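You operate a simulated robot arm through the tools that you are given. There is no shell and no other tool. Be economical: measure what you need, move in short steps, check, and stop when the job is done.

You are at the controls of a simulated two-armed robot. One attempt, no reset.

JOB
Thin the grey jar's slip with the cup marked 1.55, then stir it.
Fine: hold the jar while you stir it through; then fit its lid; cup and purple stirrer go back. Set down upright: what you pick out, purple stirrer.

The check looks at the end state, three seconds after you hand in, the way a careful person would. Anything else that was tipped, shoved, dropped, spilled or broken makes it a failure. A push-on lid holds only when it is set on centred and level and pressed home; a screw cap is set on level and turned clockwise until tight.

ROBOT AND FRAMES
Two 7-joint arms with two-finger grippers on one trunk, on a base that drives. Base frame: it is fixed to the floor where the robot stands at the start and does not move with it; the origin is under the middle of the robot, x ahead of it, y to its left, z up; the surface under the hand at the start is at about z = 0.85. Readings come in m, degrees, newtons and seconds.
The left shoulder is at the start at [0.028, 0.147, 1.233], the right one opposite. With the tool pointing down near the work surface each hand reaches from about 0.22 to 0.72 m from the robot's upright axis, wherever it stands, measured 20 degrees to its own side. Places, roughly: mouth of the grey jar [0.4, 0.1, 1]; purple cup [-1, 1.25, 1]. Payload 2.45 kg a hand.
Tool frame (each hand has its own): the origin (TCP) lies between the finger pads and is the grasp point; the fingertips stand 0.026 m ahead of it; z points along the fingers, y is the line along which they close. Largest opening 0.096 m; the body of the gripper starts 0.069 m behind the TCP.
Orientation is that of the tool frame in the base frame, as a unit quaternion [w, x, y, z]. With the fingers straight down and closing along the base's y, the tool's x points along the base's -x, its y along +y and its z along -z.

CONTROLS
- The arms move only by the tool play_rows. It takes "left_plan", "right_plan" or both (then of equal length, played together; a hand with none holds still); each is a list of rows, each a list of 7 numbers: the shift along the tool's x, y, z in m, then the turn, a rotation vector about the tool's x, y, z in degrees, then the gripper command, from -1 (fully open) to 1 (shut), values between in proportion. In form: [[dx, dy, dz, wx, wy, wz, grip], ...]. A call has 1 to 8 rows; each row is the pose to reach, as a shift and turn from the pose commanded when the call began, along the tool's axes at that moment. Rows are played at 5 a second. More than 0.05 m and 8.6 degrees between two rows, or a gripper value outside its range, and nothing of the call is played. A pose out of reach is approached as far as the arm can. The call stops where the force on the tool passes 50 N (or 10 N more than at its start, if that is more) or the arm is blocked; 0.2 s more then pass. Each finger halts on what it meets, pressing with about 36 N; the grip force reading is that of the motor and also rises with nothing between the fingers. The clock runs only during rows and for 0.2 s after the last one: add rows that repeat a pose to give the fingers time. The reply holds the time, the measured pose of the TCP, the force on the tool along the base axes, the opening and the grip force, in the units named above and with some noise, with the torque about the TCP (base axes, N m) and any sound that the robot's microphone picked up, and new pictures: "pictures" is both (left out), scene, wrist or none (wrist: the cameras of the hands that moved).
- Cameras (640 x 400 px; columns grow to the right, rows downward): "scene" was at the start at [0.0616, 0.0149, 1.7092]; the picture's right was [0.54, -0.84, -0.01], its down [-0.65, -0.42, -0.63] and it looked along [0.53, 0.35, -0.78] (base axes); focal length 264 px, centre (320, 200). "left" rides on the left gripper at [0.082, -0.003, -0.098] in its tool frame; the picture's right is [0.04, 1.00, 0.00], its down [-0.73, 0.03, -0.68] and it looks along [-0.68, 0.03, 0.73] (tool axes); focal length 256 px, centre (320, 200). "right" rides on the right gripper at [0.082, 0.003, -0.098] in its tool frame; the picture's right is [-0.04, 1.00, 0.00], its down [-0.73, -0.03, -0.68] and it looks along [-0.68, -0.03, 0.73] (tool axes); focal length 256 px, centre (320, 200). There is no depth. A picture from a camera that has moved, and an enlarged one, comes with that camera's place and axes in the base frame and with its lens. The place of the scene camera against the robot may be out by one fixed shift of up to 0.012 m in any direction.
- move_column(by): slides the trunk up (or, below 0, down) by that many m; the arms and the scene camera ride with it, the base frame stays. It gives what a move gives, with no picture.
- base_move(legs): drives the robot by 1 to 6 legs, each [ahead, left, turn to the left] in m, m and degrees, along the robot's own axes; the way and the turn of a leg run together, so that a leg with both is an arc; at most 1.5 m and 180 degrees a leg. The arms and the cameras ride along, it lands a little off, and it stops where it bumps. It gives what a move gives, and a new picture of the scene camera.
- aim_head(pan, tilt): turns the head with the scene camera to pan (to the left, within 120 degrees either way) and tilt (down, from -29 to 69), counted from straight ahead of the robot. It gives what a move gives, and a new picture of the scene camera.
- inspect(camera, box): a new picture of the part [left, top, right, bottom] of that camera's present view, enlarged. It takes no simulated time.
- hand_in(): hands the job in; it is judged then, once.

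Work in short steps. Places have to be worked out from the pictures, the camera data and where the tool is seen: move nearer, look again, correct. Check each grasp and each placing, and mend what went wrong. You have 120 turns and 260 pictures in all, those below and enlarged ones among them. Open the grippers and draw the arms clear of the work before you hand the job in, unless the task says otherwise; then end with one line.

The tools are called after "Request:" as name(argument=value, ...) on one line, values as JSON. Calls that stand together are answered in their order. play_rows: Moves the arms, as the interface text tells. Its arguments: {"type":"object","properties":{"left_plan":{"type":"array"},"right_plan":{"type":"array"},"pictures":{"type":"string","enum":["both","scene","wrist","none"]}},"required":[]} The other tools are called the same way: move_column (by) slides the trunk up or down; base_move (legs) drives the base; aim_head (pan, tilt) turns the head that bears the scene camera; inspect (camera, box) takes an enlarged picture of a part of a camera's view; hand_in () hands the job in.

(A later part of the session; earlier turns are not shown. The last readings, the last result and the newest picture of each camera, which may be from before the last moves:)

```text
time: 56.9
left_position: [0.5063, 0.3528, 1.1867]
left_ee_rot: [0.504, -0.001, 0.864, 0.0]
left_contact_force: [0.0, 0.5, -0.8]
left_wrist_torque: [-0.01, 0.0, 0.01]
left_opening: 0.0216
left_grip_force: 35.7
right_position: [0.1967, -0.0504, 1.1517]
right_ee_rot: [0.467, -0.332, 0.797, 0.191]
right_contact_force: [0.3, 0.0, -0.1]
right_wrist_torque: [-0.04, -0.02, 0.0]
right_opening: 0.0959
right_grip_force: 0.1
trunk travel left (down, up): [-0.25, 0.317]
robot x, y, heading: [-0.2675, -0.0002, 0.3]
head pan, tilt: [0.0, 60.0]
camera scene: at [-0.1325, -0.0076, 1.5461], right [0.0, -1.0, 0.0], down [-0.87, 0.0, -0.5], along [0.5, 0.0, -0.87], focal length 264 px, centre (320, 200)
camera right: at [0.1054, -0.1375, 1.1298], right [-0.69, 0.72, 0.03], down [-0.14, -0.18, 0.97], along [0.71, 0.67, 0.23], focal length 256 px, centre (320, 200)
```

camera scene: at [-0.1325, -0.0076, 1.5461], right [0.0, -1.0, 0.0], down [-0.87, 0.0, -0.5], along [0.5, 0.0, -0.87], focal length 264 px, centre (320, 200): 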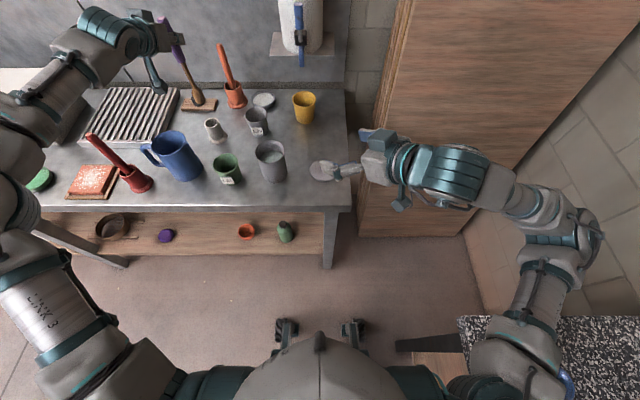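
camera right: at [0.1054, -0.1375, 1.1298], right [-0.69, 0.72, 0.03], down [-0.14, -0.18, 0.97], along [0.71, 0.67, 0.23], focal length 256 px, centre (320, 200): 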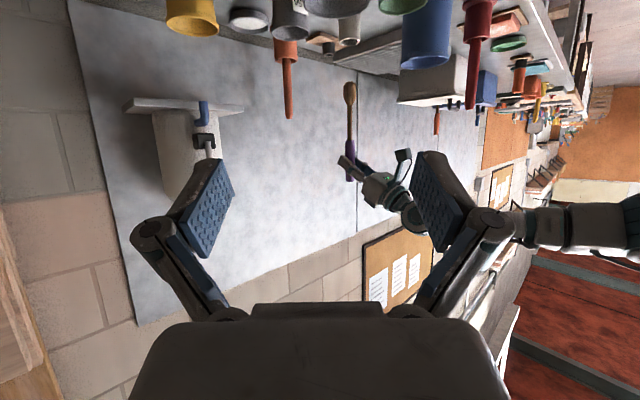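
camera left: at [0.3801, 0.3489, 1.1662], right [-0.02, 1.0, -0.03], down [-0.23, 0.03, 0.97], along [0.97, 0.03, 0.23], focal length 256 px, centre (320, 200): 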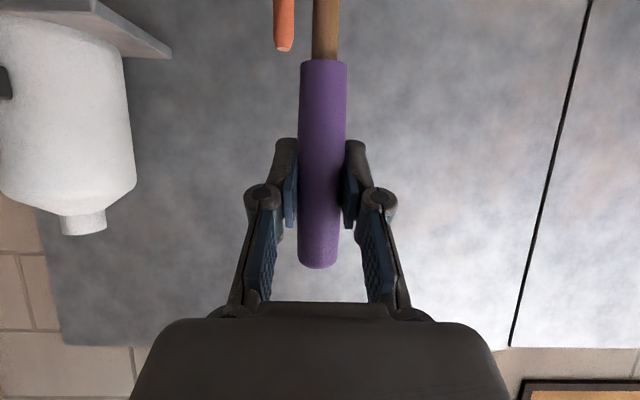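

The pose is fine. Now down to just short of the jar, along the approach line.

Request:
play_rows(right_plan=[[0.015, 0.004, 0.035, 0, 0, 0, -1], [0.03, 0.008, 0.07, 0, 0, 0, -1], [0.045, 0.012, 0.105, 0, 0, 0, -1], [0.06, 0.016, 0.14, 0, 0, 0, -1], [0.075, 0.02, 0.175, 0, 0, 0, -1], [0.0887, 0.0247, 0.21, 0, 0, 0, -1]])

Request:
inspect(camera="scene", box=[200, 110, 360, 220])

```text
time: 58.2
left_position: [0.5069, 0.354, 1.1878]
left_ee_rot: [0.503, -0.001, 0.864, 0.0]
left_contact_force: [0.3, -0.9, -0.1]
left_wrist_torque: [-0.07, -0.06, -0.03]
left_opening: 0.0213
left_grip_force: 36.5
right_position: [0.2787, 0.0662, 0.9698]
right_ee_rot: [0.463, -0.334, 0.798, 0.191]
right_contact_force: [0.4, 0.6, -0.2]
right_wrist_torque: [0.0, -0.01, 0.02]
right_opening: 0.0961
right_grip_force: 0.2
trunk travel left (down, up): [-0.25, 0.317]
robot x, y, heading: [-0.2657, -0.0005, -0.2]
head pan, tilt: [0.0, 60.0]
camera scene: at [-0.1309, -0.0046, 1.5459], right [0.0, -1.0, 0.0], down [-0.87, 0.0, -0.49], along [0.49, 0.0, -0.87], focal length 264 px, centre (320, 200)
camera right: at [0.187, -0.0211, 0.9481], right [-0.69, 0.72, 0.03], down [-0.14, -0.18, 0.97], along [0.71, 0.67, 0.22], focal length 256 px, centre (320, 200)
```

scene: 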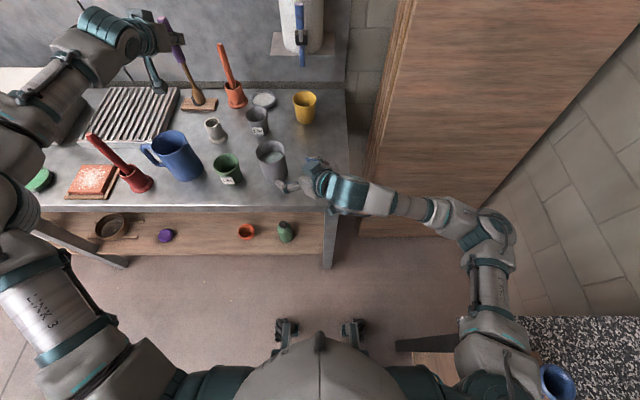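
right: 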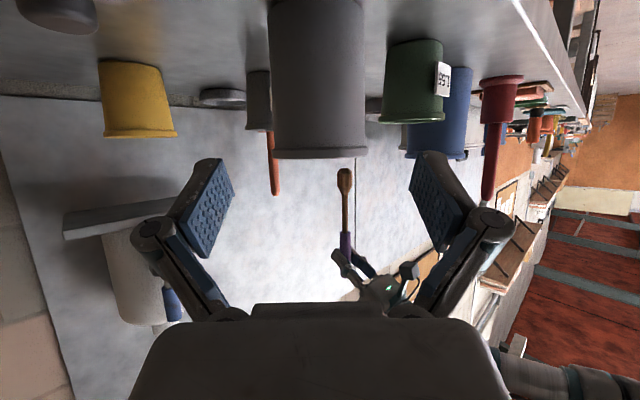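

```text
3.64 times, centred on (280, 165) of scene
camera zoom: at [-0.1309, -0.0046, 1.5459], right [0.0, -1.0, 0.0], down [-0.87, 0.0, -0.49], along [0.49, 0.0, -0.87], focal length 958 px, centre (466, 327)
```

zoom: 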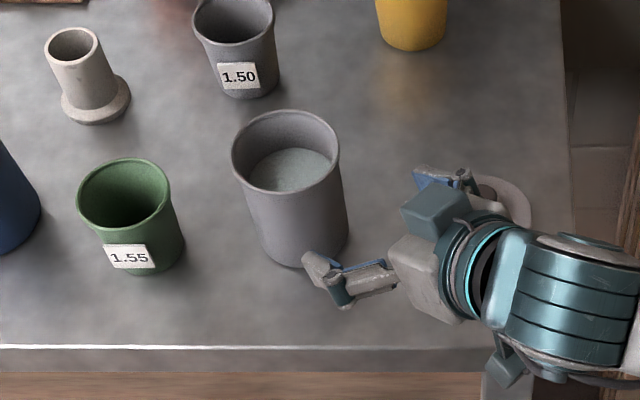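

The jar is centred in the right hand's view (rim columns 272–368), at about (0.355, 0.140). Advancing to straddle it, fingers open.

Request:
play_rows(right_plan=[[-0.001, -0.0015, 0.03, 0, 0, 0, -1], [-0.0015, -0.0015, 0.06, 0, 0, 0, -1], [-0.002, -0.0015, 0.09, 0, 0, 0, -1]])

Request:
inspect(camera="scene", box=[200, 110, 360, 220])

```text
time: 59.0
left_position: [0.5061, 0.3549, 1.1866]
left_ee_rot: [0.503, -0.002, 0.864, 0.0]
left_contact_force: [0.9, 0.9, -0.6]
left_wrist_torque: [0.02, -0.01, 0.0]
left_opening: 0.0218
left_grip_force: 36.3
right_position: [0.3336, 0.1208, 0.9264]
right_ee_rot: [0.464, -0.333, 0.799, 0.189]
right_contact_force: [0.4, -0.1, 0.0]
right_wrist_torque: [0.02, 0.0, 0.03]
right_opening: 0.0959
right_grip_force: 0.1
trunk travel left (down, up): [-0.25, 0.317]
robot x, y, heading: [-0.2667, -0.0004, -0.0]
head pan, tilt: [0.0, 60.0]
camera scene: at [-0.1314, -0.003, 1.546], right [0.0, -1.0, 0.0], down [-0.87, 0.0, -0.49], along [0.49, 0.0, -0.87], focal length 264 px, centre (320, 200)
camera right: at [0.2421, 0.034, 0.9062], right [-0.69, 0.72, 0.03], down [-0.14, -0.17, 0.97], along [0.71, 0.67, 0.22], focal length 256 px, centre (320, 200)
```

scene: 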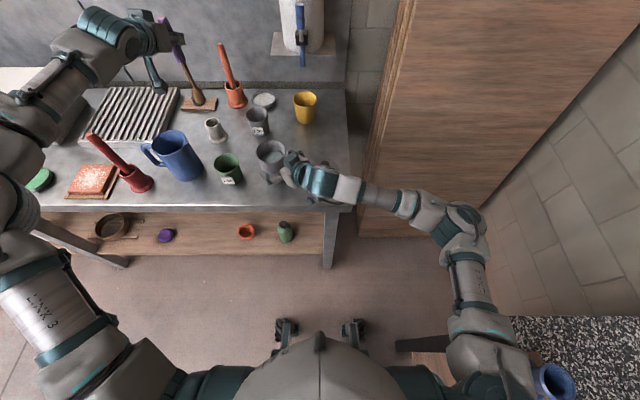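
right: 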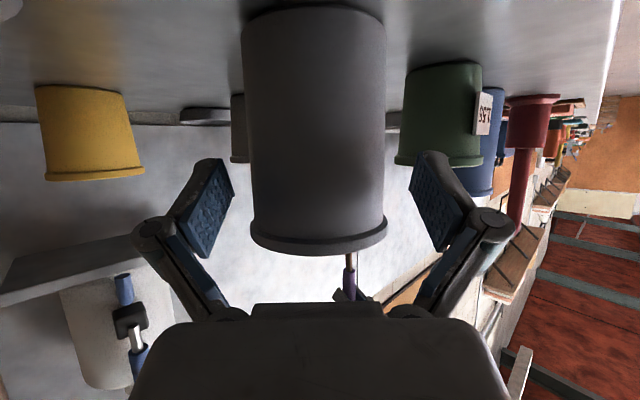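

```text
3.64 times, centred on (280, 165) of scene
camera zoom: at [-0.1314, -0.003, 1.546], right [0.0, -1.0, 0.0], down [-0.87, 0.0, -0.49], along [0.49, 0.0, -0.87], focal length 958 px, centre (466, 327)
```

zoom: 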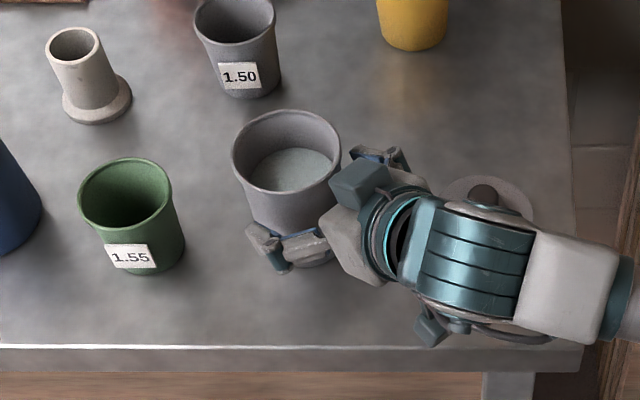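

Still centred with even gaps. I advance the last 0.027 m and close gently.

Request:
play_rows(right_plan=[[-0.0005, -0.001, 0.014, 0, 0, 0, -1], [-0.001, -0.001, 0.027, 0, 0, 0, -1], [-0.001, -0.001, 0.027, 0, 0, 0, -0.8], [-0.001, -0.001, 0.027, 0, 0, 0, -0.7], [-0.001, -0.001, 0.027, 0, 0, 0, -0.6], [-0.001, -0.001, 0.027, 0, 0, 0, 0.2], [-0.001, -0.001, 0.027, 0, 0, 0, 0.2]])

Request:
inspect(camera="scene", box=[200, 110, 360, 220])

```text
time: 60.6
left_position: [0.5067, 0.3532, 1.188]
left_ee_rot: [0.503, -0.001, 0.864, 0.0]
left_contact_force: [0.1, 0.5, -0.8]
left_wrist_torque: [-0.03, -0.02, -0.01]
left_opening: 0.0216
left_grip_force: 36.4
right_position: [0.3506, 0.1349, 0.9154]
right_ee_rot: [0.465, -0.332, 0.799, 0.189]
right_contact_force: [0.3, -1.6, 1.9]
right_wrist_torque: [0.01, 0.05, 0.01]
right_opening: 0.0768
right_grip_force: 35.9
trunk travel left (down, up): [-0.25, 0.317]
robot x, y, heading: [-0.2672, 0.0004, -0.1]
head pan, tilt: [0.0, 60.0]
camera scene: at [-0.1318, -0.0053, 1.546], right [0.0, -1.0, 0.0], down [-0.87, 0.0, -0.5], along [0.5, 0.0, -0.87], focal length 264 px, centre (320, 200)
camera right: at [0.2593, 0.0489, 0.8935], right [-0.69, 0.72, 0.03], down [-0.14, -0.18, 0.97], along [0.71, 0.67, 0.22], focal length 256 px, centre (320, 200)
```

scene: 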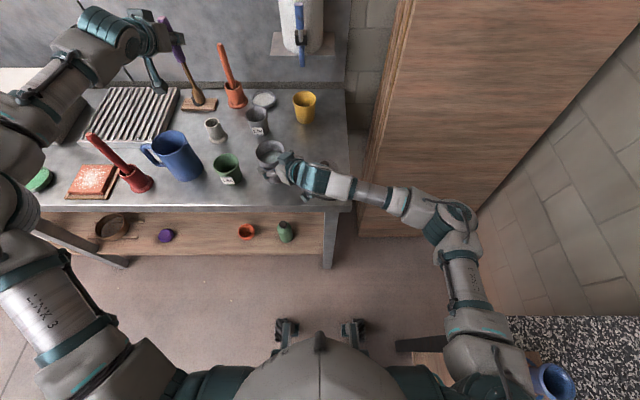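
right: 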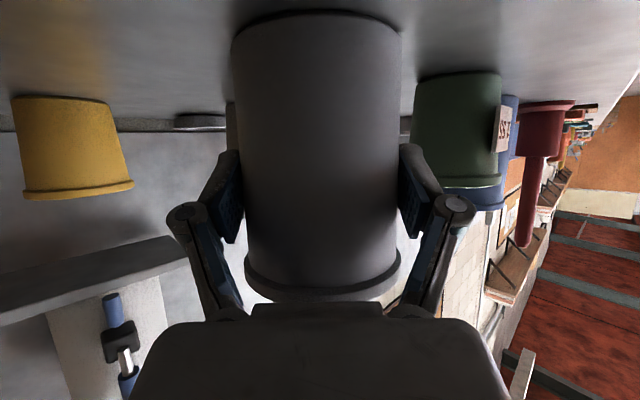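

```text
3.64 times, centred on (280, 165) of scene
camera zoom: at [-0.1318, -0.0053, 1.546], right [0.0, -1.0, 0.0], down [-0.87, 0.0, -0.5], along [0.5, 0.0, -0.87], focal length 958 px, centre (466, 327)
```

zoom: 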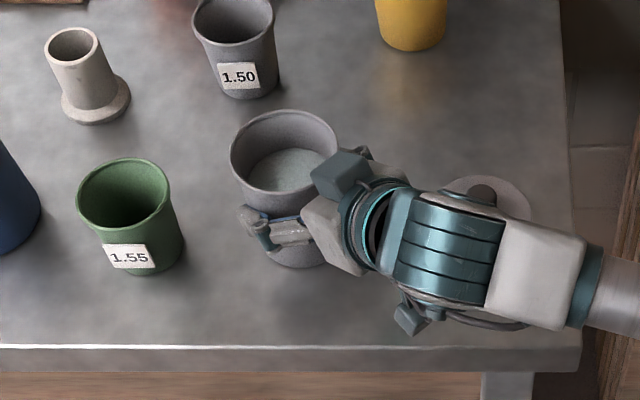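

The jar is held firmly (opening 0.077) and hasn't moved. Now I bring the stirrer over the jar's mouth, raised, with a 30° yaw to keep the hands apart.

Request:
play_rows(left_plan=[[-0.018, -0.02, -0.028, 3.71, 0, 2.14, 1], [-0.015, -0.055, -0.05, 7.43, 0, 4.29, 1], [-0.005, -0.09, -0.07, 11.14, 0, 6.43, 1], [0.006, -0.122, -0.091, 14.86, 0, 8.57, 1], [0.017, -0.153, -0.112, 18.57, 0, 10.7, 1], [0.028, -0.184, -0.133, 22.3, 0, 12.86, 1], [0.0393, -0.215, -0.154, 26, 0, 15, 1]])

Request:
inspect(camera="scene", box=[200, 60, 360, 220])

Request:
inspect(camera="right", box=[0, 0, 640, 400])

```text
time: 62.2
left_position: [0.3506, 0.1385, 1.2288]
left_ee_rot: [0.486, 0.225, 0.835, -0.129]
left_contact_force: [0.3, -0.1, 0.4]
left_wrist_torque: [0.0, -0.02, 0.03]
left_opening: 0.0214
left_grip_force: 35.8
right_position: [0.3488, 0.1359, 0.9155]
right_ee_rot: [0.464, -0.333, 0.799, 0.19]
right_contact_force: [-1.9, -1.1, 2.5]
right_wrist_torque: [0.11, 0.33, 0.1]
right_opening: 0.0765
right_grip_force: 36.6
trunk travel left (down, up): [-0.25, 0.317]
robot x, y, heading: [-0.268, 0.0024, -0.4]
head pan, tilt: [0.0, 60.0]
camera scene: at [-0.1334, -0.006, 1.5462], right [0.0, -1.0, 0.0], down [-0.87, 0.0, -0.5], along [0.5, 0.0, -0.87], focal length 264 px, centre (320, 200)
camera left: at [0.2403, 0.1971, 1.2075], right [0.48, 0.88, -0.03], down [-0.18, 0.14, 0.97], along [0.86, -0.46, 0.23], focal length 256 px, centre (320, 200)
```

scene: 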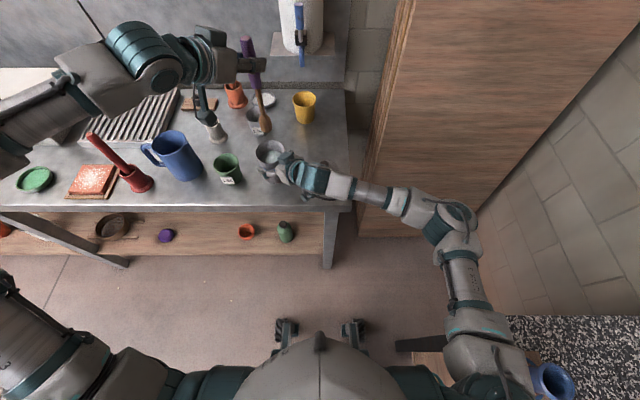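
left: 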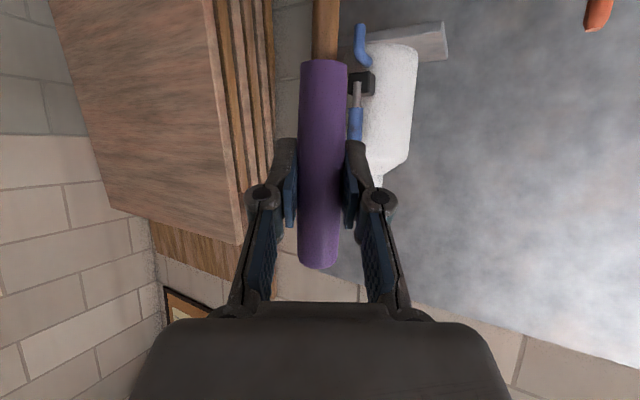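

```text
2.50 times, centred on (280, 140) of scene
camera zoom: at [-0.1334, -0.006, 1.5462], right [0.0, -1.0, 0.0], down [-0.87, 0.0, -0.5], along [0.5, 0.0, -0.87], focal length 659 px, centre (420, 350)
```

zoom: 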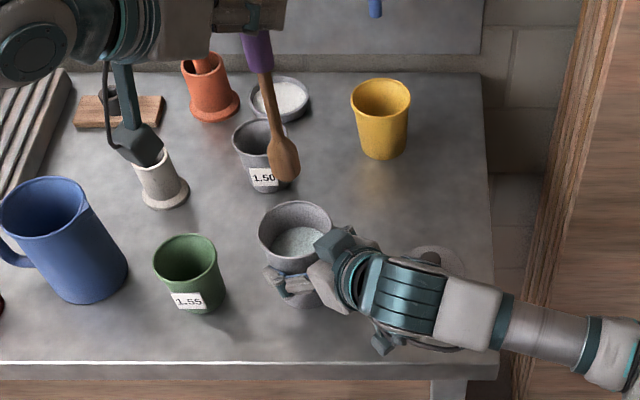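

```text
1.00 times, centred on (320, 200) of right (not enlarged: the box is as wide or as high as the picture)
camera zoom: at [0.2587, 0.0488, 0.8935], right [-0.69, 0.72, 0.03], down [-0.14, -0.18, 0.97], along [0.71, 0.67, 0.22], focal length 256 px, centre (320, 200)
```

zoom: 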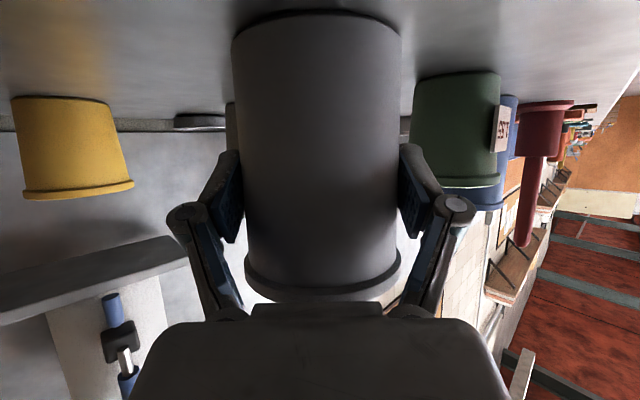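

In the scene view the paddle tip lies right over the jar's centre. Lowering it into the mouth.

Request:
play_rows(left_plan=[[0.03, -0.002, 0.0145, 0, 0, 0, 1], [0.06, -0.002, 0.032, 0, 0, 0, 1], [0.085, -0.002, 0.046, 0, 0, 0, 1], [0.105, -0.002, 0.058, 0, 0, 0, 1], [0.105, -0.002, 0.058, 0, 0, 0, 1]], pictures="scene")

Request:
inspect(camera="scene", box=[200, 60, 360, 220])

```text
time: 63.5
left_position: [0.35, 0.1372, 1.1092]
left_ee_rot: [0.486, 0.223, 0.835, -0.129]
left_contact_force: [-0.3, -0.5, 0.3]
left_wrist_torque: [0.0, 0.0, 0.0]
left_opening: 0.0213
left_grip_force: 35.6
right_position: [0.3506, 0.1354, 0.916]
right_ee_rot: [0.464, -0.333, 0.799, 0.19]
right_contact_force: [-0.7, -0.4, 2.9]
right_wrist_torque: [0.17, 0.06, 0.01]
right_opening: 0.0766
right_grip_force: 36.0
trunk travel left (down, up): [-0.25, 0.317]
robot x, y, heading: [-0.2649, -0.0002, -0.2]
head pan, tilt: [0.0, 60.0]
camera scene: at [-0.133, -0.0059, 1.5462], right [0.0, -1.0, 0.0], down [-0.87, 0.0, -0.5], along [0.5, 0.0, -0.87], focal length 264 px, centre (320, 200)
```

scene: 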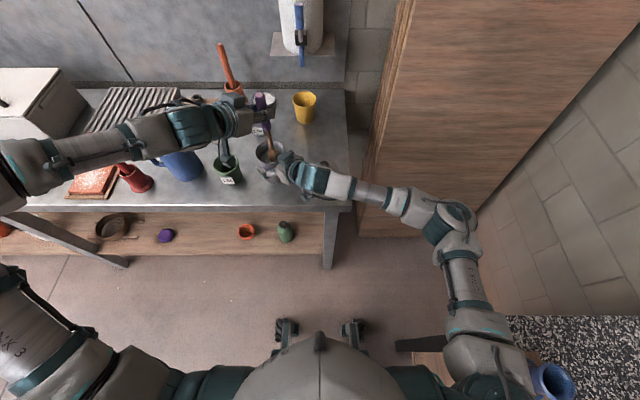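

```text
2.50 times, centred on (280, 140) of scene
camera zoom: at [-0.133, -0.0059, 1.5462], right [0.0, -1.0, 0.0], down [-0.87, 0.0, -0.5], along [0.5, 0.0, -0.87], focal length 659 px, centre (420, 350)
```

zoom: 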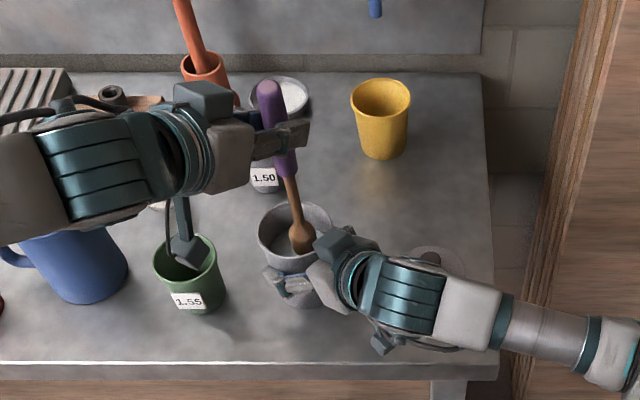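

The paddle is inside, centred. Lowering another 0.04 m to near the bottom, checking the force.

Request:
play_rows(left_plan=[[0.0173, 0, 0.01, 0, 0, 0, 1], [0.0303, 0, 0.0175, 0, 0, 0, 1], [0.0355, 0, 0.0205, 0, 0, 0, 1], [0.0355, 0, 0.0205, 0, 0, 0, 1]], pictures="scene")

Request:
inspect(camera="scene", box=[240, 110, 320, 190])

```text
time: 64.5
left_position: [0.3518, 0.1372, 1.069]
left_ee_rot: [0.486, 0.223, 0.835, -0.128]
left_contact_force: [-0.8, 0.1, -1.2]
left_wrist_torque: [-0.03, -0.01, 0.02]
left_opening: 0.0212
left_grip_force: 35.9
right_position: [0.3505, 0.1372, 0.9155]
right_ee_rot: [0.464, -0.333, 0.799, 0.189]
right_contact_force: [-0.4, -1.2, 3.0]
right_wrist_torque: [0.13, 0.05, 0.04]
right_opening: 0.0765
right_grip_force: 35.9
trunk travel left (down, up): [-0.25, 0.317]
robot x, y, heading: [-0.2625, 0.0017, -0.1]
head pan, tilt: [0.0, 60.0]
camera scene: at [-0.1329, -0.0059, 1.5461], right [0.0, -1.0, 0.0], down [-0.87, 0.0, -0.5], along [0.5, 0.0, -0.87], focal length 264 px, centre (320, 200)
```

scene: 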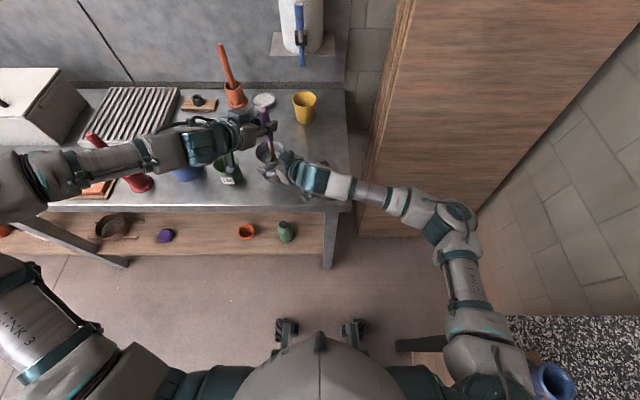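

```text
5.00 times, centred on (280, 150) of scene
camera zoom: at [-0.1329, -0.0059, 1.5461], right [0.0, -1.0, 0.0], down [-0.87, 0.0, -0.5], along [0.5, 0.0, -0.87], focal length 1318 px, centre (520, 450)
```

zoom: 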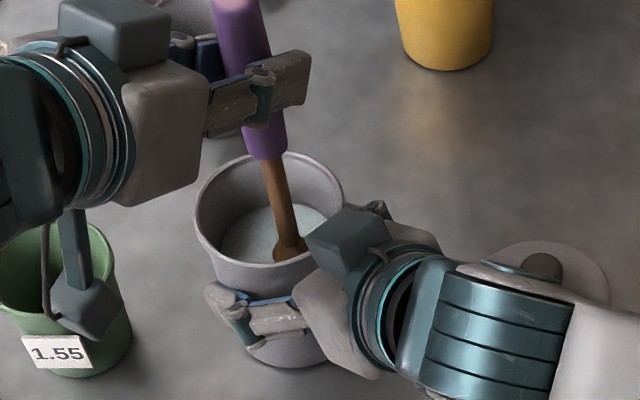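

It's in the liquid with no contact; the shaft sits about 7 mm off-centre. Stirring circles of 13 mm radius about the corrected centre while the right hand holds the jar.

Request:
play_rows(left_plan=[[-0.006, 0.0151, 0.0105, 0, 0, 0, 1], [0.0029, 0.0199, -0.0049, 0, 0, 0, 1], [0.0052, 0.0021, -0.0091, 0, 0, 0, 1], [-0.0037, -0.0027, 0.0063, 0, 0, 0, 1], [-0.006, 0.0151, 0.0105, 0, 0, 0, 1], [0.0029, 0.0199, -0.0049, 0, 0, 0, 1], [0.0052, 0.0021, -0.0091, 0, 0, 0, 1], [-0.0004, 0.0086, 0.0007, 0, 0, 0, 1]], pictures="none")

Request:
inspect(camera="scene", box=[240, 110, 320, 190])

```text
time: 66.2
left_position: [0.356, 0.1446, 1.0693]
left_ee_rot: [0.485, 0.223, 0.836, -0.129]
left_contact_force: [0.1, 0.5, -0.9]
left_wrist_torque: [-0.02, 0.06, 0.03]
left_opening: 0.0216
left_grip_force: 35.7
right_position: [0.3492, 0.1366, 0.9152]
right_ee_rot: [0.464, -0.333, 0.798, 0.191]
right_contact_force: [1.1, 1.5, 2.8]
right_wrist_torque: [0.2, 0.02, -0.01]
right_opening: 0.0765
right_grip_force: 36.5
trunk travel left (down, up): [-0.25, 0.317]
robot x, y, heading: [-0.2683, -0.0014, 0.1]
head pan, tilt: [0.0, 60.0]
```

```text
5.00 times, centred on (280, 150) of scene
camera zoom: at [-0.1325, -0.0058, 1.5461], right [0.0, -1.0, 0.0], down [-0.87, 0.0, -0.5], along [0.5, 0.0, -0.87], focal length 1318 px, centre (520, 450)
```

zoom: 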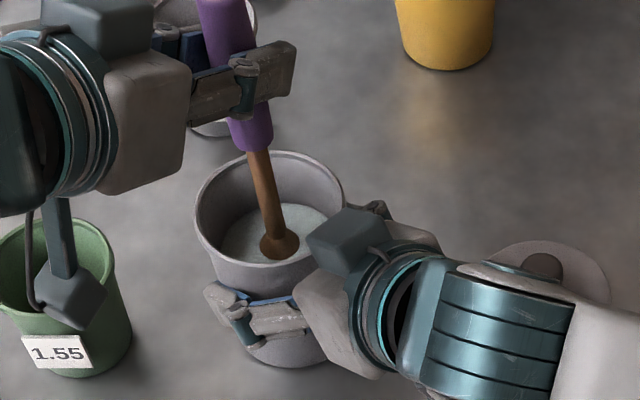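

Free of contact and well centred. I'll keep stirring, slightly deeper, for several more turns.

Request:
play_rows(left_plan=[[-0.0004, 0.0065, 0.0128, 0, 0, 0, 1], [0.0085, 0.0113, -0.0026, 0, 0, 0, 1], [0.0108, -0.0065, -0.0068, 0, 0, 0, 1], [0.0019, -0.0113, 0.0086, 0, 0, 0, 1], [-0.0004, 0.0065, 0.0128, 0, 0, 0, 1], [0.0085, 0.0113, -0.0026, 0, 0, 0, 1], [0.0108, -0.0065, -0.0068, 0, 0, 0, 1], [0.0019, -0.0113, 0.0086, 0, 0, 0, 1]], pictures="none")

Request:
play_rows(left_plan=[[-0.0023, 0.0178, 0.0042, 0, 0, 0, 1], [0.0066, 0.0226, -0.0112, 0, 0, 0, 1], [0.0089, 0.0048, -0.0154, 0, 0, 0, 1], [0, 0, 0, 0, 0, 0, 1], [-0.0023, 0.0178, 0.0042, 0, 0, 0, 1], [0.0066, 0.0226, -0.0112, 0, 0, 0, 1], [0.0089, 0.0048, -0.0154, 0, 0, 0, 1], [0, 0, 0, 0, 0, 0, 1]], pictures="none")

Request:
play_rows(left_plan=[[-0.0023, 0.0178, 0.0042, 0, 0, 0, 1], [0.0066, 0.0226, -0.0112, 0, 0, 0, 1], [0.0089, 0.0048, -0.0154, 0, 0, 0, 1], [0, 0, 0, 0, 0, 0, 1], [-0.0023, 0.0178, 0.0042, 0, 0, 0, 1], [0.0066, 0.0226, -0.0112, 0, 0, 0, 1], [0.0089, 0.0048, -0.0154, 0, 0, 0, 1], [0.0033, 0.0113, -0.0056, 0, 0, 0, 1]], pictures="none")

Request:
inspect(camera="scene", box=[240, 110, 320, 190])

```text
time: 68.0
left_position: [0.3562, 0.1296, 1.0615]
left_ee_rot: [0.485, 0.224, 0.835, -0.129]
left_contact_force: [1.8, 0.0, -0.4]
left_wrist_torque: [0.11, -0.02, 0.03]
left_opening: 0.0214
left_grip_force: 36.0
right_position: [0.3501, 0.1359, 0.9149]
right_ee_rot: [0.465, -0.332, 0.798, 0.191]
right_contact_force: [0.6, 1.0, 2.5]
right_wrist_torque: [0.25, 0.02, -0.07]
right_opening: 0.0767
right_grip_force: 35.6
trunk travel left (down, up): [-0.25, 0.317]
robot x, y, heading: [-0.2678, -0.0018, 0.0]
head pan, tilt: [0.0, 60.0]
```

```text
time: 69.8
left_position: [0.3554, 0.1301, 1.0602]
left_ee_rot: [0.486, 0.223, 0.835, -0.128]
left_contact_force: [-0.6, 0.4, -1.2]
left_wrist_torque: [0.1, 0.03, 0.05]
left_opening: 0.0214
left_grip_force: 35.6
right_position: [0.3507, 0.1359, 0.9153]
right_ee_rot: [0.465, -0.332, 0.798, 0.191]
right_contact_force: [1.4, 2.1, 2.4]
right_wrist_torque: [0.21, 0.07, -0.05]
right_opening: 0.0766
right_grip_force: 36.0
trunk travel left (down, up): [-0.25, 0.317]
robot x, y, heading: [-0.2672, 0.0027, -0.2]
head pan, tilt: [0.0, 60.0]
```

```text
time: 71.7
left_position: [0.3557, 0.143, 1.063]
left_ee_rot: [0.486, 0.223, 0.835, -0.128]
left_contact_force: [-0.2, -0.8, -0.6]
left_wrist_torque: [-0.03, 0.02, -0.01]
left_opening: 0.0213
left_grip_force: 35.7
right_position: [0.3504, 0.1363, 0.9156]
right_ee_rot: [0.465, -0.332, 0.799, 0.19]
right_contact_force: [0.9, 2.0, 1.6]
right_wrist_torque: [0.29, 0.01, -0.03]
right_opening: 0.0763
right_grip_force: 36.4
trunk travel left (down, up): [-0.25, 0.317]
robot x, y, heading: [-0.2679, -0.0018, -0.0]
head pan, tilt: [0.0, 60.0]
```

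```text
5.00 times, centred on (280, 150) of scene
camera zoom: at [-0.1322, -0.0057, 1.546], right [0.0, -1.0, 0.0], down [-0.87, 0.0, -0.5], along [0.5, 0.0, -0.87], focal length 1318 px, centre (520, 450)
```

zoom: 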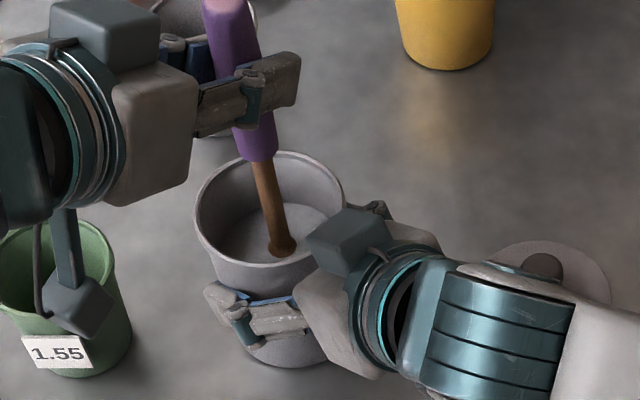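

The liquid's colour has become even with the slip, so the stirring works. Two more sets of turns to be thorough.

Request:
play_rows(left_plan=[[-0.0056, 0.0065, 0.0098, 0, 0, 0, 1], [0.0033, 0.0113, -0.0056, 0, 0, 0, 1], [0.0056, -0.0065, -0.0098, 0, 0, 0, 1], [-0.0033, -0.0113, 0.0056, 0, 0, 0, 1], [-0.0056, 0.0065, 0.0098, 0, 0, 0, 1], [0.0033, 0.0113, -0.0056, 0, 0, 0, 1], [0.0056, -0.0065, -0.0098, 0, 0, 0, 1], [0, 0, 0, 0, 0, 0, 1]], pictures="none")

Request:
play_rows(left_plan=[[-0.0056, 0.0065, 0.0098, 0, 0, 0, 1], [0.0033, 0.0113, -0.0056, 0, 0, 0, 1], [0.0056, -0.0065, -0.0098, 0, 0, 0, 1], [-0.0033, -0.0113, 0.0056, 0, 0, 0, 1], [-0.0056, 0.0065, 0.0098, 0, 0, 0, 1], [0.0033, 0.0113, -0.0056, 0, 0, 0, 1], [0.0056, -0.0065, -0.0098, 0, 0, 0, 1], [0, 0, 0, 0, 0, 0, 1]], pictures="scene")

Request:
inspect(camera="scene", box=[240, 110, 320, 190])

```text
time: 73.5
left_position: [0.3554, 0.1452, 1.061]
left_ee_rot: [0.486, 0.223, 0.835, -0.128]
left_contact_force: [-0.8, 0.2, -1.0]
left_wrist_torque: [-0.01, 0.06, -0.02]
left_opening: 0.0213
left_grip_force: 36.2
right_position: [0.3515, 0.1363, 0.9143]
right_ee_rot: [0.464, -0.333, 0.798, 0.191]
right_contact_force: [1.0, 2.2, 1.9]
right_wrist_torque: [0.27, 0.05, -0.04]
right_opening: 0.0766
right_grip_force: 36.3
trunk travel left (down, up): [-0.25, 0.317]
robot x, y, heading: [-0.2664, -0.0028, -0.0]
head pan, tilt: [0.0, 60.0]
```

```text
time: 75.2
left_position: [0.3567, 0.1445, 1.0621]
left_ee_rot: [0.485, 0.224, 0.835, -0.129]
left_contact_force: [0.4, 0.4, -0.5]
left_wrist_torque: [-0.07, 0.03, 0.0]
left_opening: 0.0215
left_grip_force: 36.3
right_position: [0.3501, 0.1363, 0.9151]
right_ee_rot: [0.464, -0.333, 0.798, 0.191]
right_contact_force: [1.1, 2.6, 0.9]
right_wrist_torque: [0.21, 0.06, -0.03]
right_opening: 0.0766
right_grip_force: 35.6
trunk travel left (down, up): [-0.25, 0.317]
robot x, y, heading: [-0.2676, 0.0019, 0.0]
head pan, tilt: [0.0, 60.0]
camera scene: at [-0.132, -0.0055, 1.546], right [0.0, -1.0, 0.0], down [-0.87, 0.0, -0.5], along [0.5, 0.0, -0.87], focal length 264 px, centre (320, 200)
```

scene: 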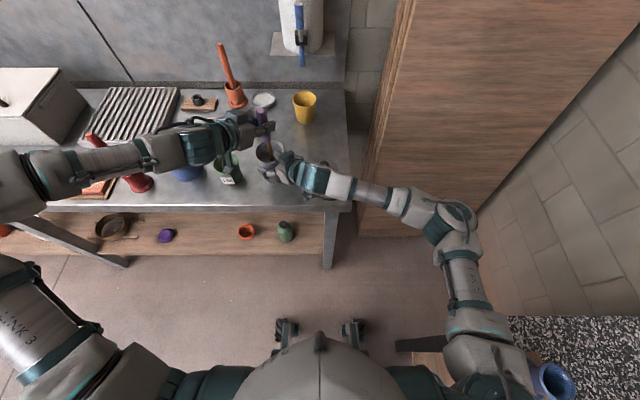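

```text
5.00 times, centred on (280, 150) of scene
camera zoom: at [-0.132, -0.0055, 1.546], right [0.0, -1.0, 0.0], down [-0.87, 0.0, -0.5], along [0.5, 0.0, -0.87], focal length 1318 px, centre (520, 450)
```

zoom: 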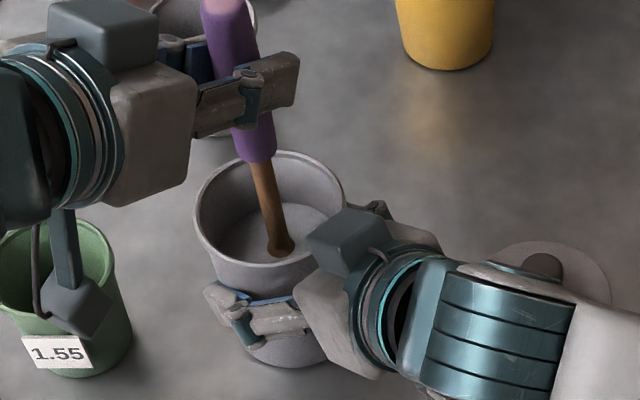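

Uniform and even. Lifting the stirrer straight out and carrying it back over its holder.

Request:
play_rows(left_plan=[[-0.026, 0, -0.015, 0, 0, 0, 1], [-0.055, 0, -0.032, 0, 0, 0, 1], [-0.085, 0, -0.049, 0, 0, 0, 1], [-0.115, 0, -0.0665, 0, 0, 0, 1], [-0.141, 0, -0.0815, 0, 0, 0, 1], [-0.141, 0, -0.0815, 0, 0, 0, 1], [-0.141, 0, -0.0815, 0, 0, 0, 1]], pictures="none")

Request:
play_rows(left_plan=[[-0.002, 0.037, 0.003, -3.71, 0, -2.14, 1], [-0.004, 0.073, 0.0065, -7.43, 0, -4.29, 1], [-0.0055, 0.11, 0.0097, -11.14, 0, -6.43, 1], [-0.0075, 0.147, 0.013, -14.86, 0, -8.57, 1], [-0.0093, 0.184, 0.016, -18.57, 0, -10.7, 1], [-0.011, 0.22, 0.0193, -22.3, 0, -12.86, 1], [-0.013, 0.257, 0.0225, -26, 0, -15, 1], [-0.013, 0.257, 0.0225, -26, 0, -15, 1]])

Request:
inspect(camera="scene", box=[140, 40, 300, 200])

```text
time: 76.8
left_position: [0.3536, 0.1459, 1.2277]
left_ee_rot: [0.486, 0.223, 0.835, -0.129]
left_contact_force: [-0.8, 0.7, -0.2]
left_wrist_torque: [-0.04, -0.02, -0.01]
left_opening: 0.0213
left_grip_force: 36.2
right_position: [0.3514, 0.1343, 0.9147]
right_ee_rot: [0.464, -0.332, 0.799, 0.189]
right_contact_force: [1.1, -1.2, 1.4]
right_wrist_torque: [0.09, -0.01, -0.05]
right_opening: 0.0766
right_grip_force: 35.0
trunk travel left (down, up): [-0.25, 0.317]
robot x, y, heading: [-0.2713, 0.0015, 0.1]
head pan, tilt: [0.0, 60.0]
```

```text
time: 78.7
left_position: [0.5029, 0.3574, 1.2269]
left_ee_rot: [0.503, -0.001, 0.864, 0.0]
left_contact_force: [0.2, -0.2, -1.4]
left_wrist_torque: [0.0, 0.03, 0.0]
left_opening: 0.0215
left_grip_force: 35.8
right_position: [0.3505, 0.1357, 0.9153]
right_ee_rot: [0.465, -0.333, 0.798, 0.19]
right_contact_force: [1.0, 1.1, 1.2]
right_wrist_torque: [0.18, 0.0, -0.06]
right_opening: 0.0762
right_grip_force: 35.9
trunk travel left (down, up): [-0.25, 0.317]
robot x, y, heading: [-0.267, -0.0007, -0.1]
head pan, tilt: [0.0, 60.0]
camera scene: at [-0.1319, -0.0044, 1.546], right [0.0, -1.0, 0.0], down [-0.87, 0.0, -0.5], along [0.5, 0.0, -0.87], focal length 264 px, centre (320, 200)
camera left: at [0.3784, 0.3525, 1.205], right [-0.02, 1.0, -0.04], down [-0.23, 0.03, 0.97], along [0.97, 0.03, 0.23], focal length 256 px, centre (320, 200)
```

scene: 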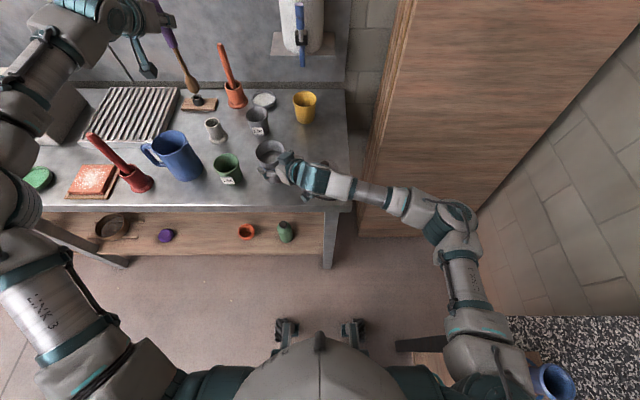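
left: 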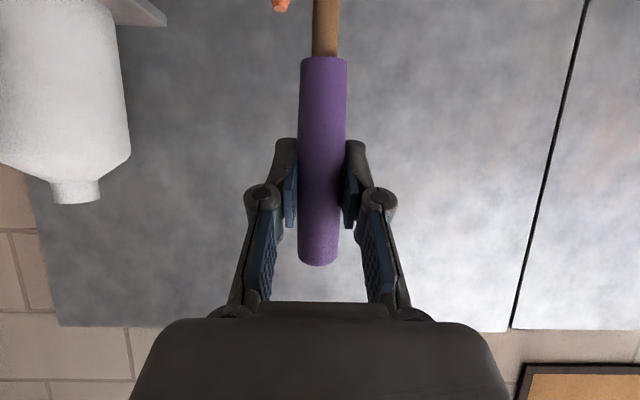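

```text
2.50 times, centred on (220, 120) of scene
camera zoom: at [-0.1319, -0.0044, 1.546], right [0.0, -1.0, 0.0], down [-0.87, 0.0, -0.5], along [0.5, 0.0, -0.87], focal length 659 px, centre (570, 400)
```

zoom: 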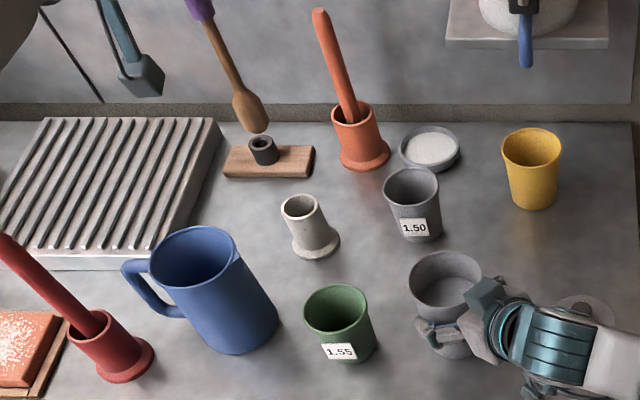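

Over the holder, 4 mm short in x and 3 mm over in y. Correcting that and lowering until the tip is just above the holder's rim.

Request:
play_rows(left_plan=[[0.018, -0.003, 0.0145, 0, 0, 0, 1], [0.04, -0.003, 0.028, 0, 0, 0, 1], [0.065, -0.003, 0.042, 0, 0, 0, 1], [0.08, -0.003, 0.0505, 0, 0, 0, 1], [0.08, -0.003, 0.0505, 0, 0, 0, 1], [0.08, -0.003, 0.0505, 0, 0, 0, 1]], pictures="none")

Request:
inspect(camera="scene", box=[170, 80, 250, 150])

```text
time: 80.0
left_position: [0.5097, 0.3531, 1.1314]
left_ee_rot: [0.503, -0.002, 0.864, 0.001]
left_contact_force: [0.0, -0.1, -0.9]
left_wrist_torque: [0.02, -0.01, 0.02]
left_opening: 0.0214
left_grip_force: 36.2
right_position: [0.35, 0.1368, 0.9152]
right_ee_rot: [0.464, -0.333, 0.798, 0.19]
right_contact_force: [-1.0, -0.4, 1.0]
right_wrist_torque: [0.11, 0.09, -0.04]
right_opening: 0.0763
right_grip_force: 36.0
trunk travel left (down, up): [-0.25, 0.317]
robot x, y, heading: [-0.2686, 0.0036, 0.2]
head pan, tilt: [0.0, 60.0]
```

```text
5.71 times, centred on (210, 115) of scene
camera zoom: at [-0.1318, -0.0048, 1.546], right [0.0, -1.0, 0.0], down [-0.87, 0.0, -0.5], along [0.5, 0.0, -0.87], focal length 1506 px, centre (949, 686)
```

zoom: 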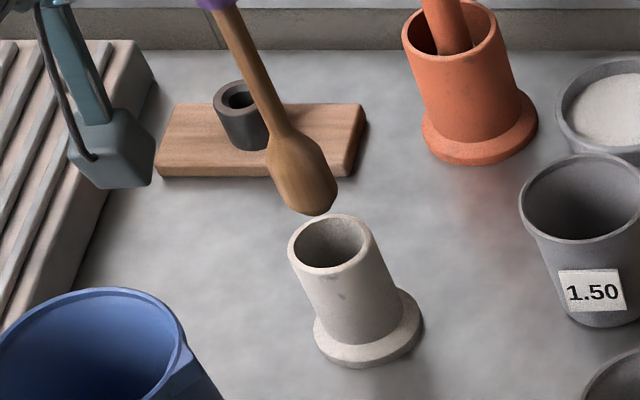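

The stirrer hangs vertical and is within about 2 mm of the holder's axis. I'll nudge −2 mm in y and lower to the rim, then look again.

Request:
play_rows(left_plan=[[0.006, -0.001, 0.0035, 0, 0, 0, 1], [0.0121, -0.002, 0.007, 0, 0, 0, 1], [0.0121, -0.002, 0.007, 0, 0, 0, 1]], pictures="none")

Request:
inspect(camera="scene", box=[190, 90, 240, 130])

```text
time: 80.8
left_position: [0.5105, 0.35, 1.1173]
left_ee_rot: [0.503, -0.002, 0.864, 0.001]
left_contact_force: [-0.2, -0.2, -0.7]
left_wrist_torque: [0.01, -0.01, 0.01]
left_opening: 0.0213
left_grip_force: 36.0
right_position: [0.3503, 0.1369, 0.915]
right_ee_rot: [0.465, -0.332, 0.799, 0.19]
right_contact_force: [-0.1, -0.7, 0.1]
right_wrist_torque: [0.09, 0.07, 0.0]
right_opening: 0.0764
right_grip_force: 35.6
trunk travel left (down, up): [-0.25, 0.317]
robot x, y, heading: [-0.2667, -0.001, 0.3]
head pan, tilt: [0.0, 60.0]
```

```text
10.00 times, centred on (215, 110) of scene
camera zoom: at [-0.1318, -0.0048, 1.546], right [0.0, -1.0, 0.0], down [-0.87, 0.0, -0.5], along [0.5, 0.0, -0.87], focal length 2635 px, centre (1370, 1100)
```

zoom: 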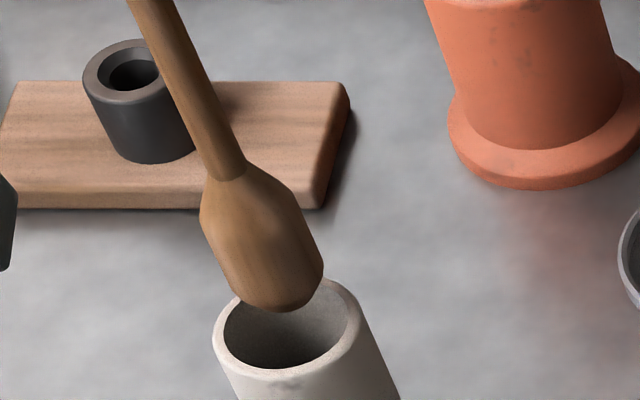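

The tip is about to enter. Small correction (x −3 mm, y +1 mm), then lower 12 mm with the force watched.

Request:
play_rows(left_plan=[[0.0015, 0.001, -0.0026, 0, 0, 0, 1], [0.006, 0.001, 0.0, 0, 0, 0, 1], [0.0119, 0.001, 0.0034, 0, 0, 0, 1], [0.0119, 0.001, 0.0034, 0, 0, 0, 1]], pictures="none")

Request:
inspect(camera="scene", box=[190, 90, 240, 130])

```text
time: 81.8
left_position: [0.5074, 0.3511, 1.1044]
left_ee_rot: [0.503, -0.001, 0.864, 0.0]
left_contact_force: [-0.4, 0.4, -1.2]
left_wrist_torque: [-0.02, -0.03, -0.03]
left_opening: 0.0211
left_grip_force: 36.2
right_position: [0.3499, 0.1348, 0.9147]
right_ee_rot: [0.464, -0.332, 0.799, 0.19]
right_contact_force: [-0.3, -0.5, 0.1]
right_wrist_torque: [0.13, 0.08, 0.0]
right_opening: 0.0765
right_grip_force: 35.9
trunk travel left (down, up): [-0.25, 0.317]
robot x, y, heading: [-0.2752, -0.0005, -0.1]
head pan, tilt: [0.0, 60.0]
```

```text
10.00 times, centred on (215, 110) of scene
camera zoom: at [-0.1317, -0.0047, 1.546], right [0.0, -1.0, 0.0], down [-0.87, 0.0, -0.5], along [0.5, 0.0, -0.87], focal length 2635 px, centre (1370, 1100)
```

zoom: 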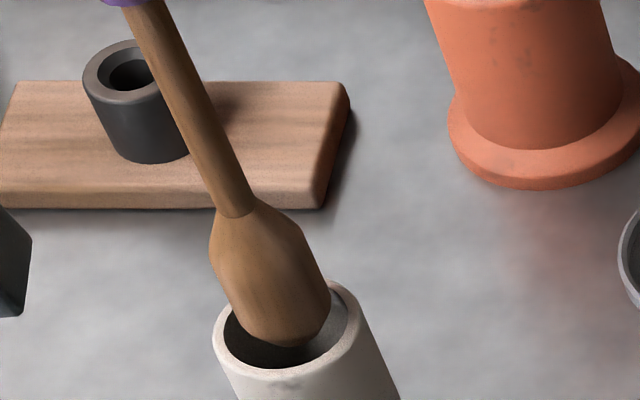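

The tip is inside the mouth. Both the picture and the readings say to shift +3 mm in y; then I lower further in two stages.

Request:
play_rows(left_plan=[[0, 0.003, 0, 0, 0, 0, 1], [0.0087, 0.003, 0.005, 0, 0, 0, 1], [0.0173, 0.003, 0.01, 0, 0, 0, 1], [0.026, 0.003, 0.015, 0, 0, 0, 1], [0.026, 0.003, 0.015, 0, 0, 0, 1]], pictures="none")

Request:
inspect(camera="scene", box=[190, 90, 240, 130])

```text
time: 83.0
left_position: [0.506, 0.3557, 1.0749]
left_ee_rot: [0.503, -0.001, 0.864, 0.0]
left_contact_force: [-0.2, -0.3, -0.4]
left_wrist_torque: [0.0, -0.01, 0.01]
left_opening: 0.0213
left_grip_force: 36.1
right_position: [0.3503, 0.1353, 0.915]
right_ee_rot: [0.465, -0.332, 0.798, 0.189]
right_contact_force: [0.3, 0.0, 0.1]
right_wrist_torque: [0.13, 0.08, 0.02]
right_opening: 0.0764
right_grip_force: 35.7
trunk travel left (down, up): [-0.25, 0.317]
robot x, y, heading: [-0.2679, -0.0021, 0.2]
head pan, tilt: [0.0, 60.0]
```

```text
10.00 times, centred on (215, 110) of scene
camera zoom: at [-0.1317, -0.0047, 1.546], right [0.0, -1.0, 0.0], down [-0.87, 0.0, -0.5], along [0.5, 0.0, -0.87], focal length 2635 px, centre (1370, 1100)
```

zoom: 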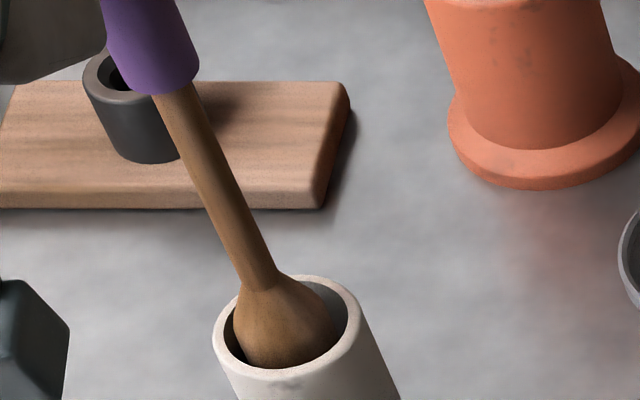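

The paddle is sliding into the holder with a gap all round and no force. Lowering to just above its original height.

Request:
play_rows(left_plan=[[0.0087, 0, 0.005, 0, 0, 0, 1], [0.0173, 0, 0.01, 0, 0, 0, 1], [0.026, 0, 0.015, 0, 0, 0, 1], [0.0312, 0, 0.018, 0, 0, 0, 1], [0.033, 0, 0.019, 0, 0, 0, 1], [0.033, 0, 0.019, 0, 0, 0, 1]], pictures="none")

Request:
inspect(camera="scene", box=[180, 70, 240, 130])

```text
time: 84.5
left_position: [0.5076, 0.3545, 1.0373]
left_ee_rot: [0.503, -0.001, 0.864, 0.0]
left_contact_force: [-0.5, -0.4, -1.0]
left_wrist_torque: [0.0, -0.03, -0.02]
left_opening: 0.0213
left_grip_force: 36.3
right_position: [0.3504, 0.1362, 0.9146]
right_ee_rot: [0.465, -0.332, 0.799, 0.189]
right_contact_force: [-0.1, -1.3, -0.2]
right_wrist_torque: [0.09, 0.09, -0.03]
right_opening: 0.0762
right_grip_force: 35.3
trunk travel left (down, up): [-0.25, 0.317]
robot x, y, heading: [-0.2641, 0.0004, -0.1]
head pan, tilt: [0.0, 60.0]
```

```text
6.67 times, centred on (210, 100) of scene
camera zoom: at [-0.1316, -0.0047, 1.546], right [0.0, -1.0, 0.0], down [-0.87, 0.0, -0.5], along [0.5, 0.0, -0.87], focal length 1757 px, centre (1053, 867)
```

zoom: 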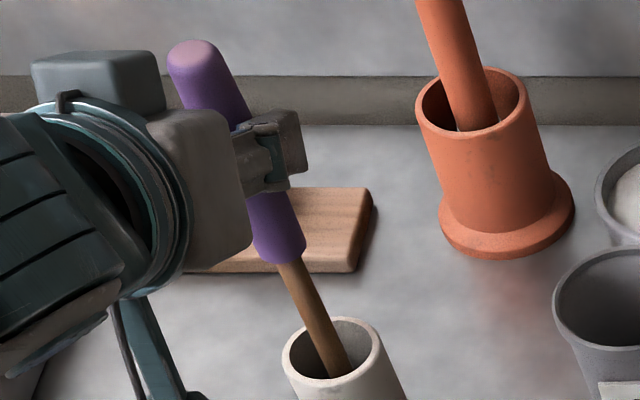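

At about the original height without contact yet. Down by millimetres until it rests.

Request:
play_rows(left_plan=[[0.0009, 0, 0.0005, 0, 0, 0, 1], [0.0017, 0, 0.001, 0, 0, 0, 1], [0.0026, 0, 0.0015, 0, 0, 0, 1], [0.0026, 0, 0.0015, 0, 0, 0, 1]], pictures="none")

```text
time: 85.5
left_position: [0.508, 0.3545, 1.0369]
left_ee_rot: [0.504, 0.0, 0.864, -0.001]
left_contact_force: [0.5, 0.7, 9.7]
left_wrist_torque: [0.13, -0.25, -0.02]
left_opening: 0.0217
left_grip_force: 35.7
right_position: [0.3504, 0.1369, 0.9152]
right_ee_rot: [0.464, -0.333, 0.799, 0.189]
right_contact_force: [-0.1, -0.3, 0.2]
right_wrist_torque: [-0.02, 0.01, -0.02]
right_opening: 0.0765
right_grip_force: 36.0
trunk travel left (down, up): [-0.25, 0.317]
robot x, y, heading: [-0.2671, -0.0022, -0.2]
head pan, tilt: [0.0, 60.0]
```

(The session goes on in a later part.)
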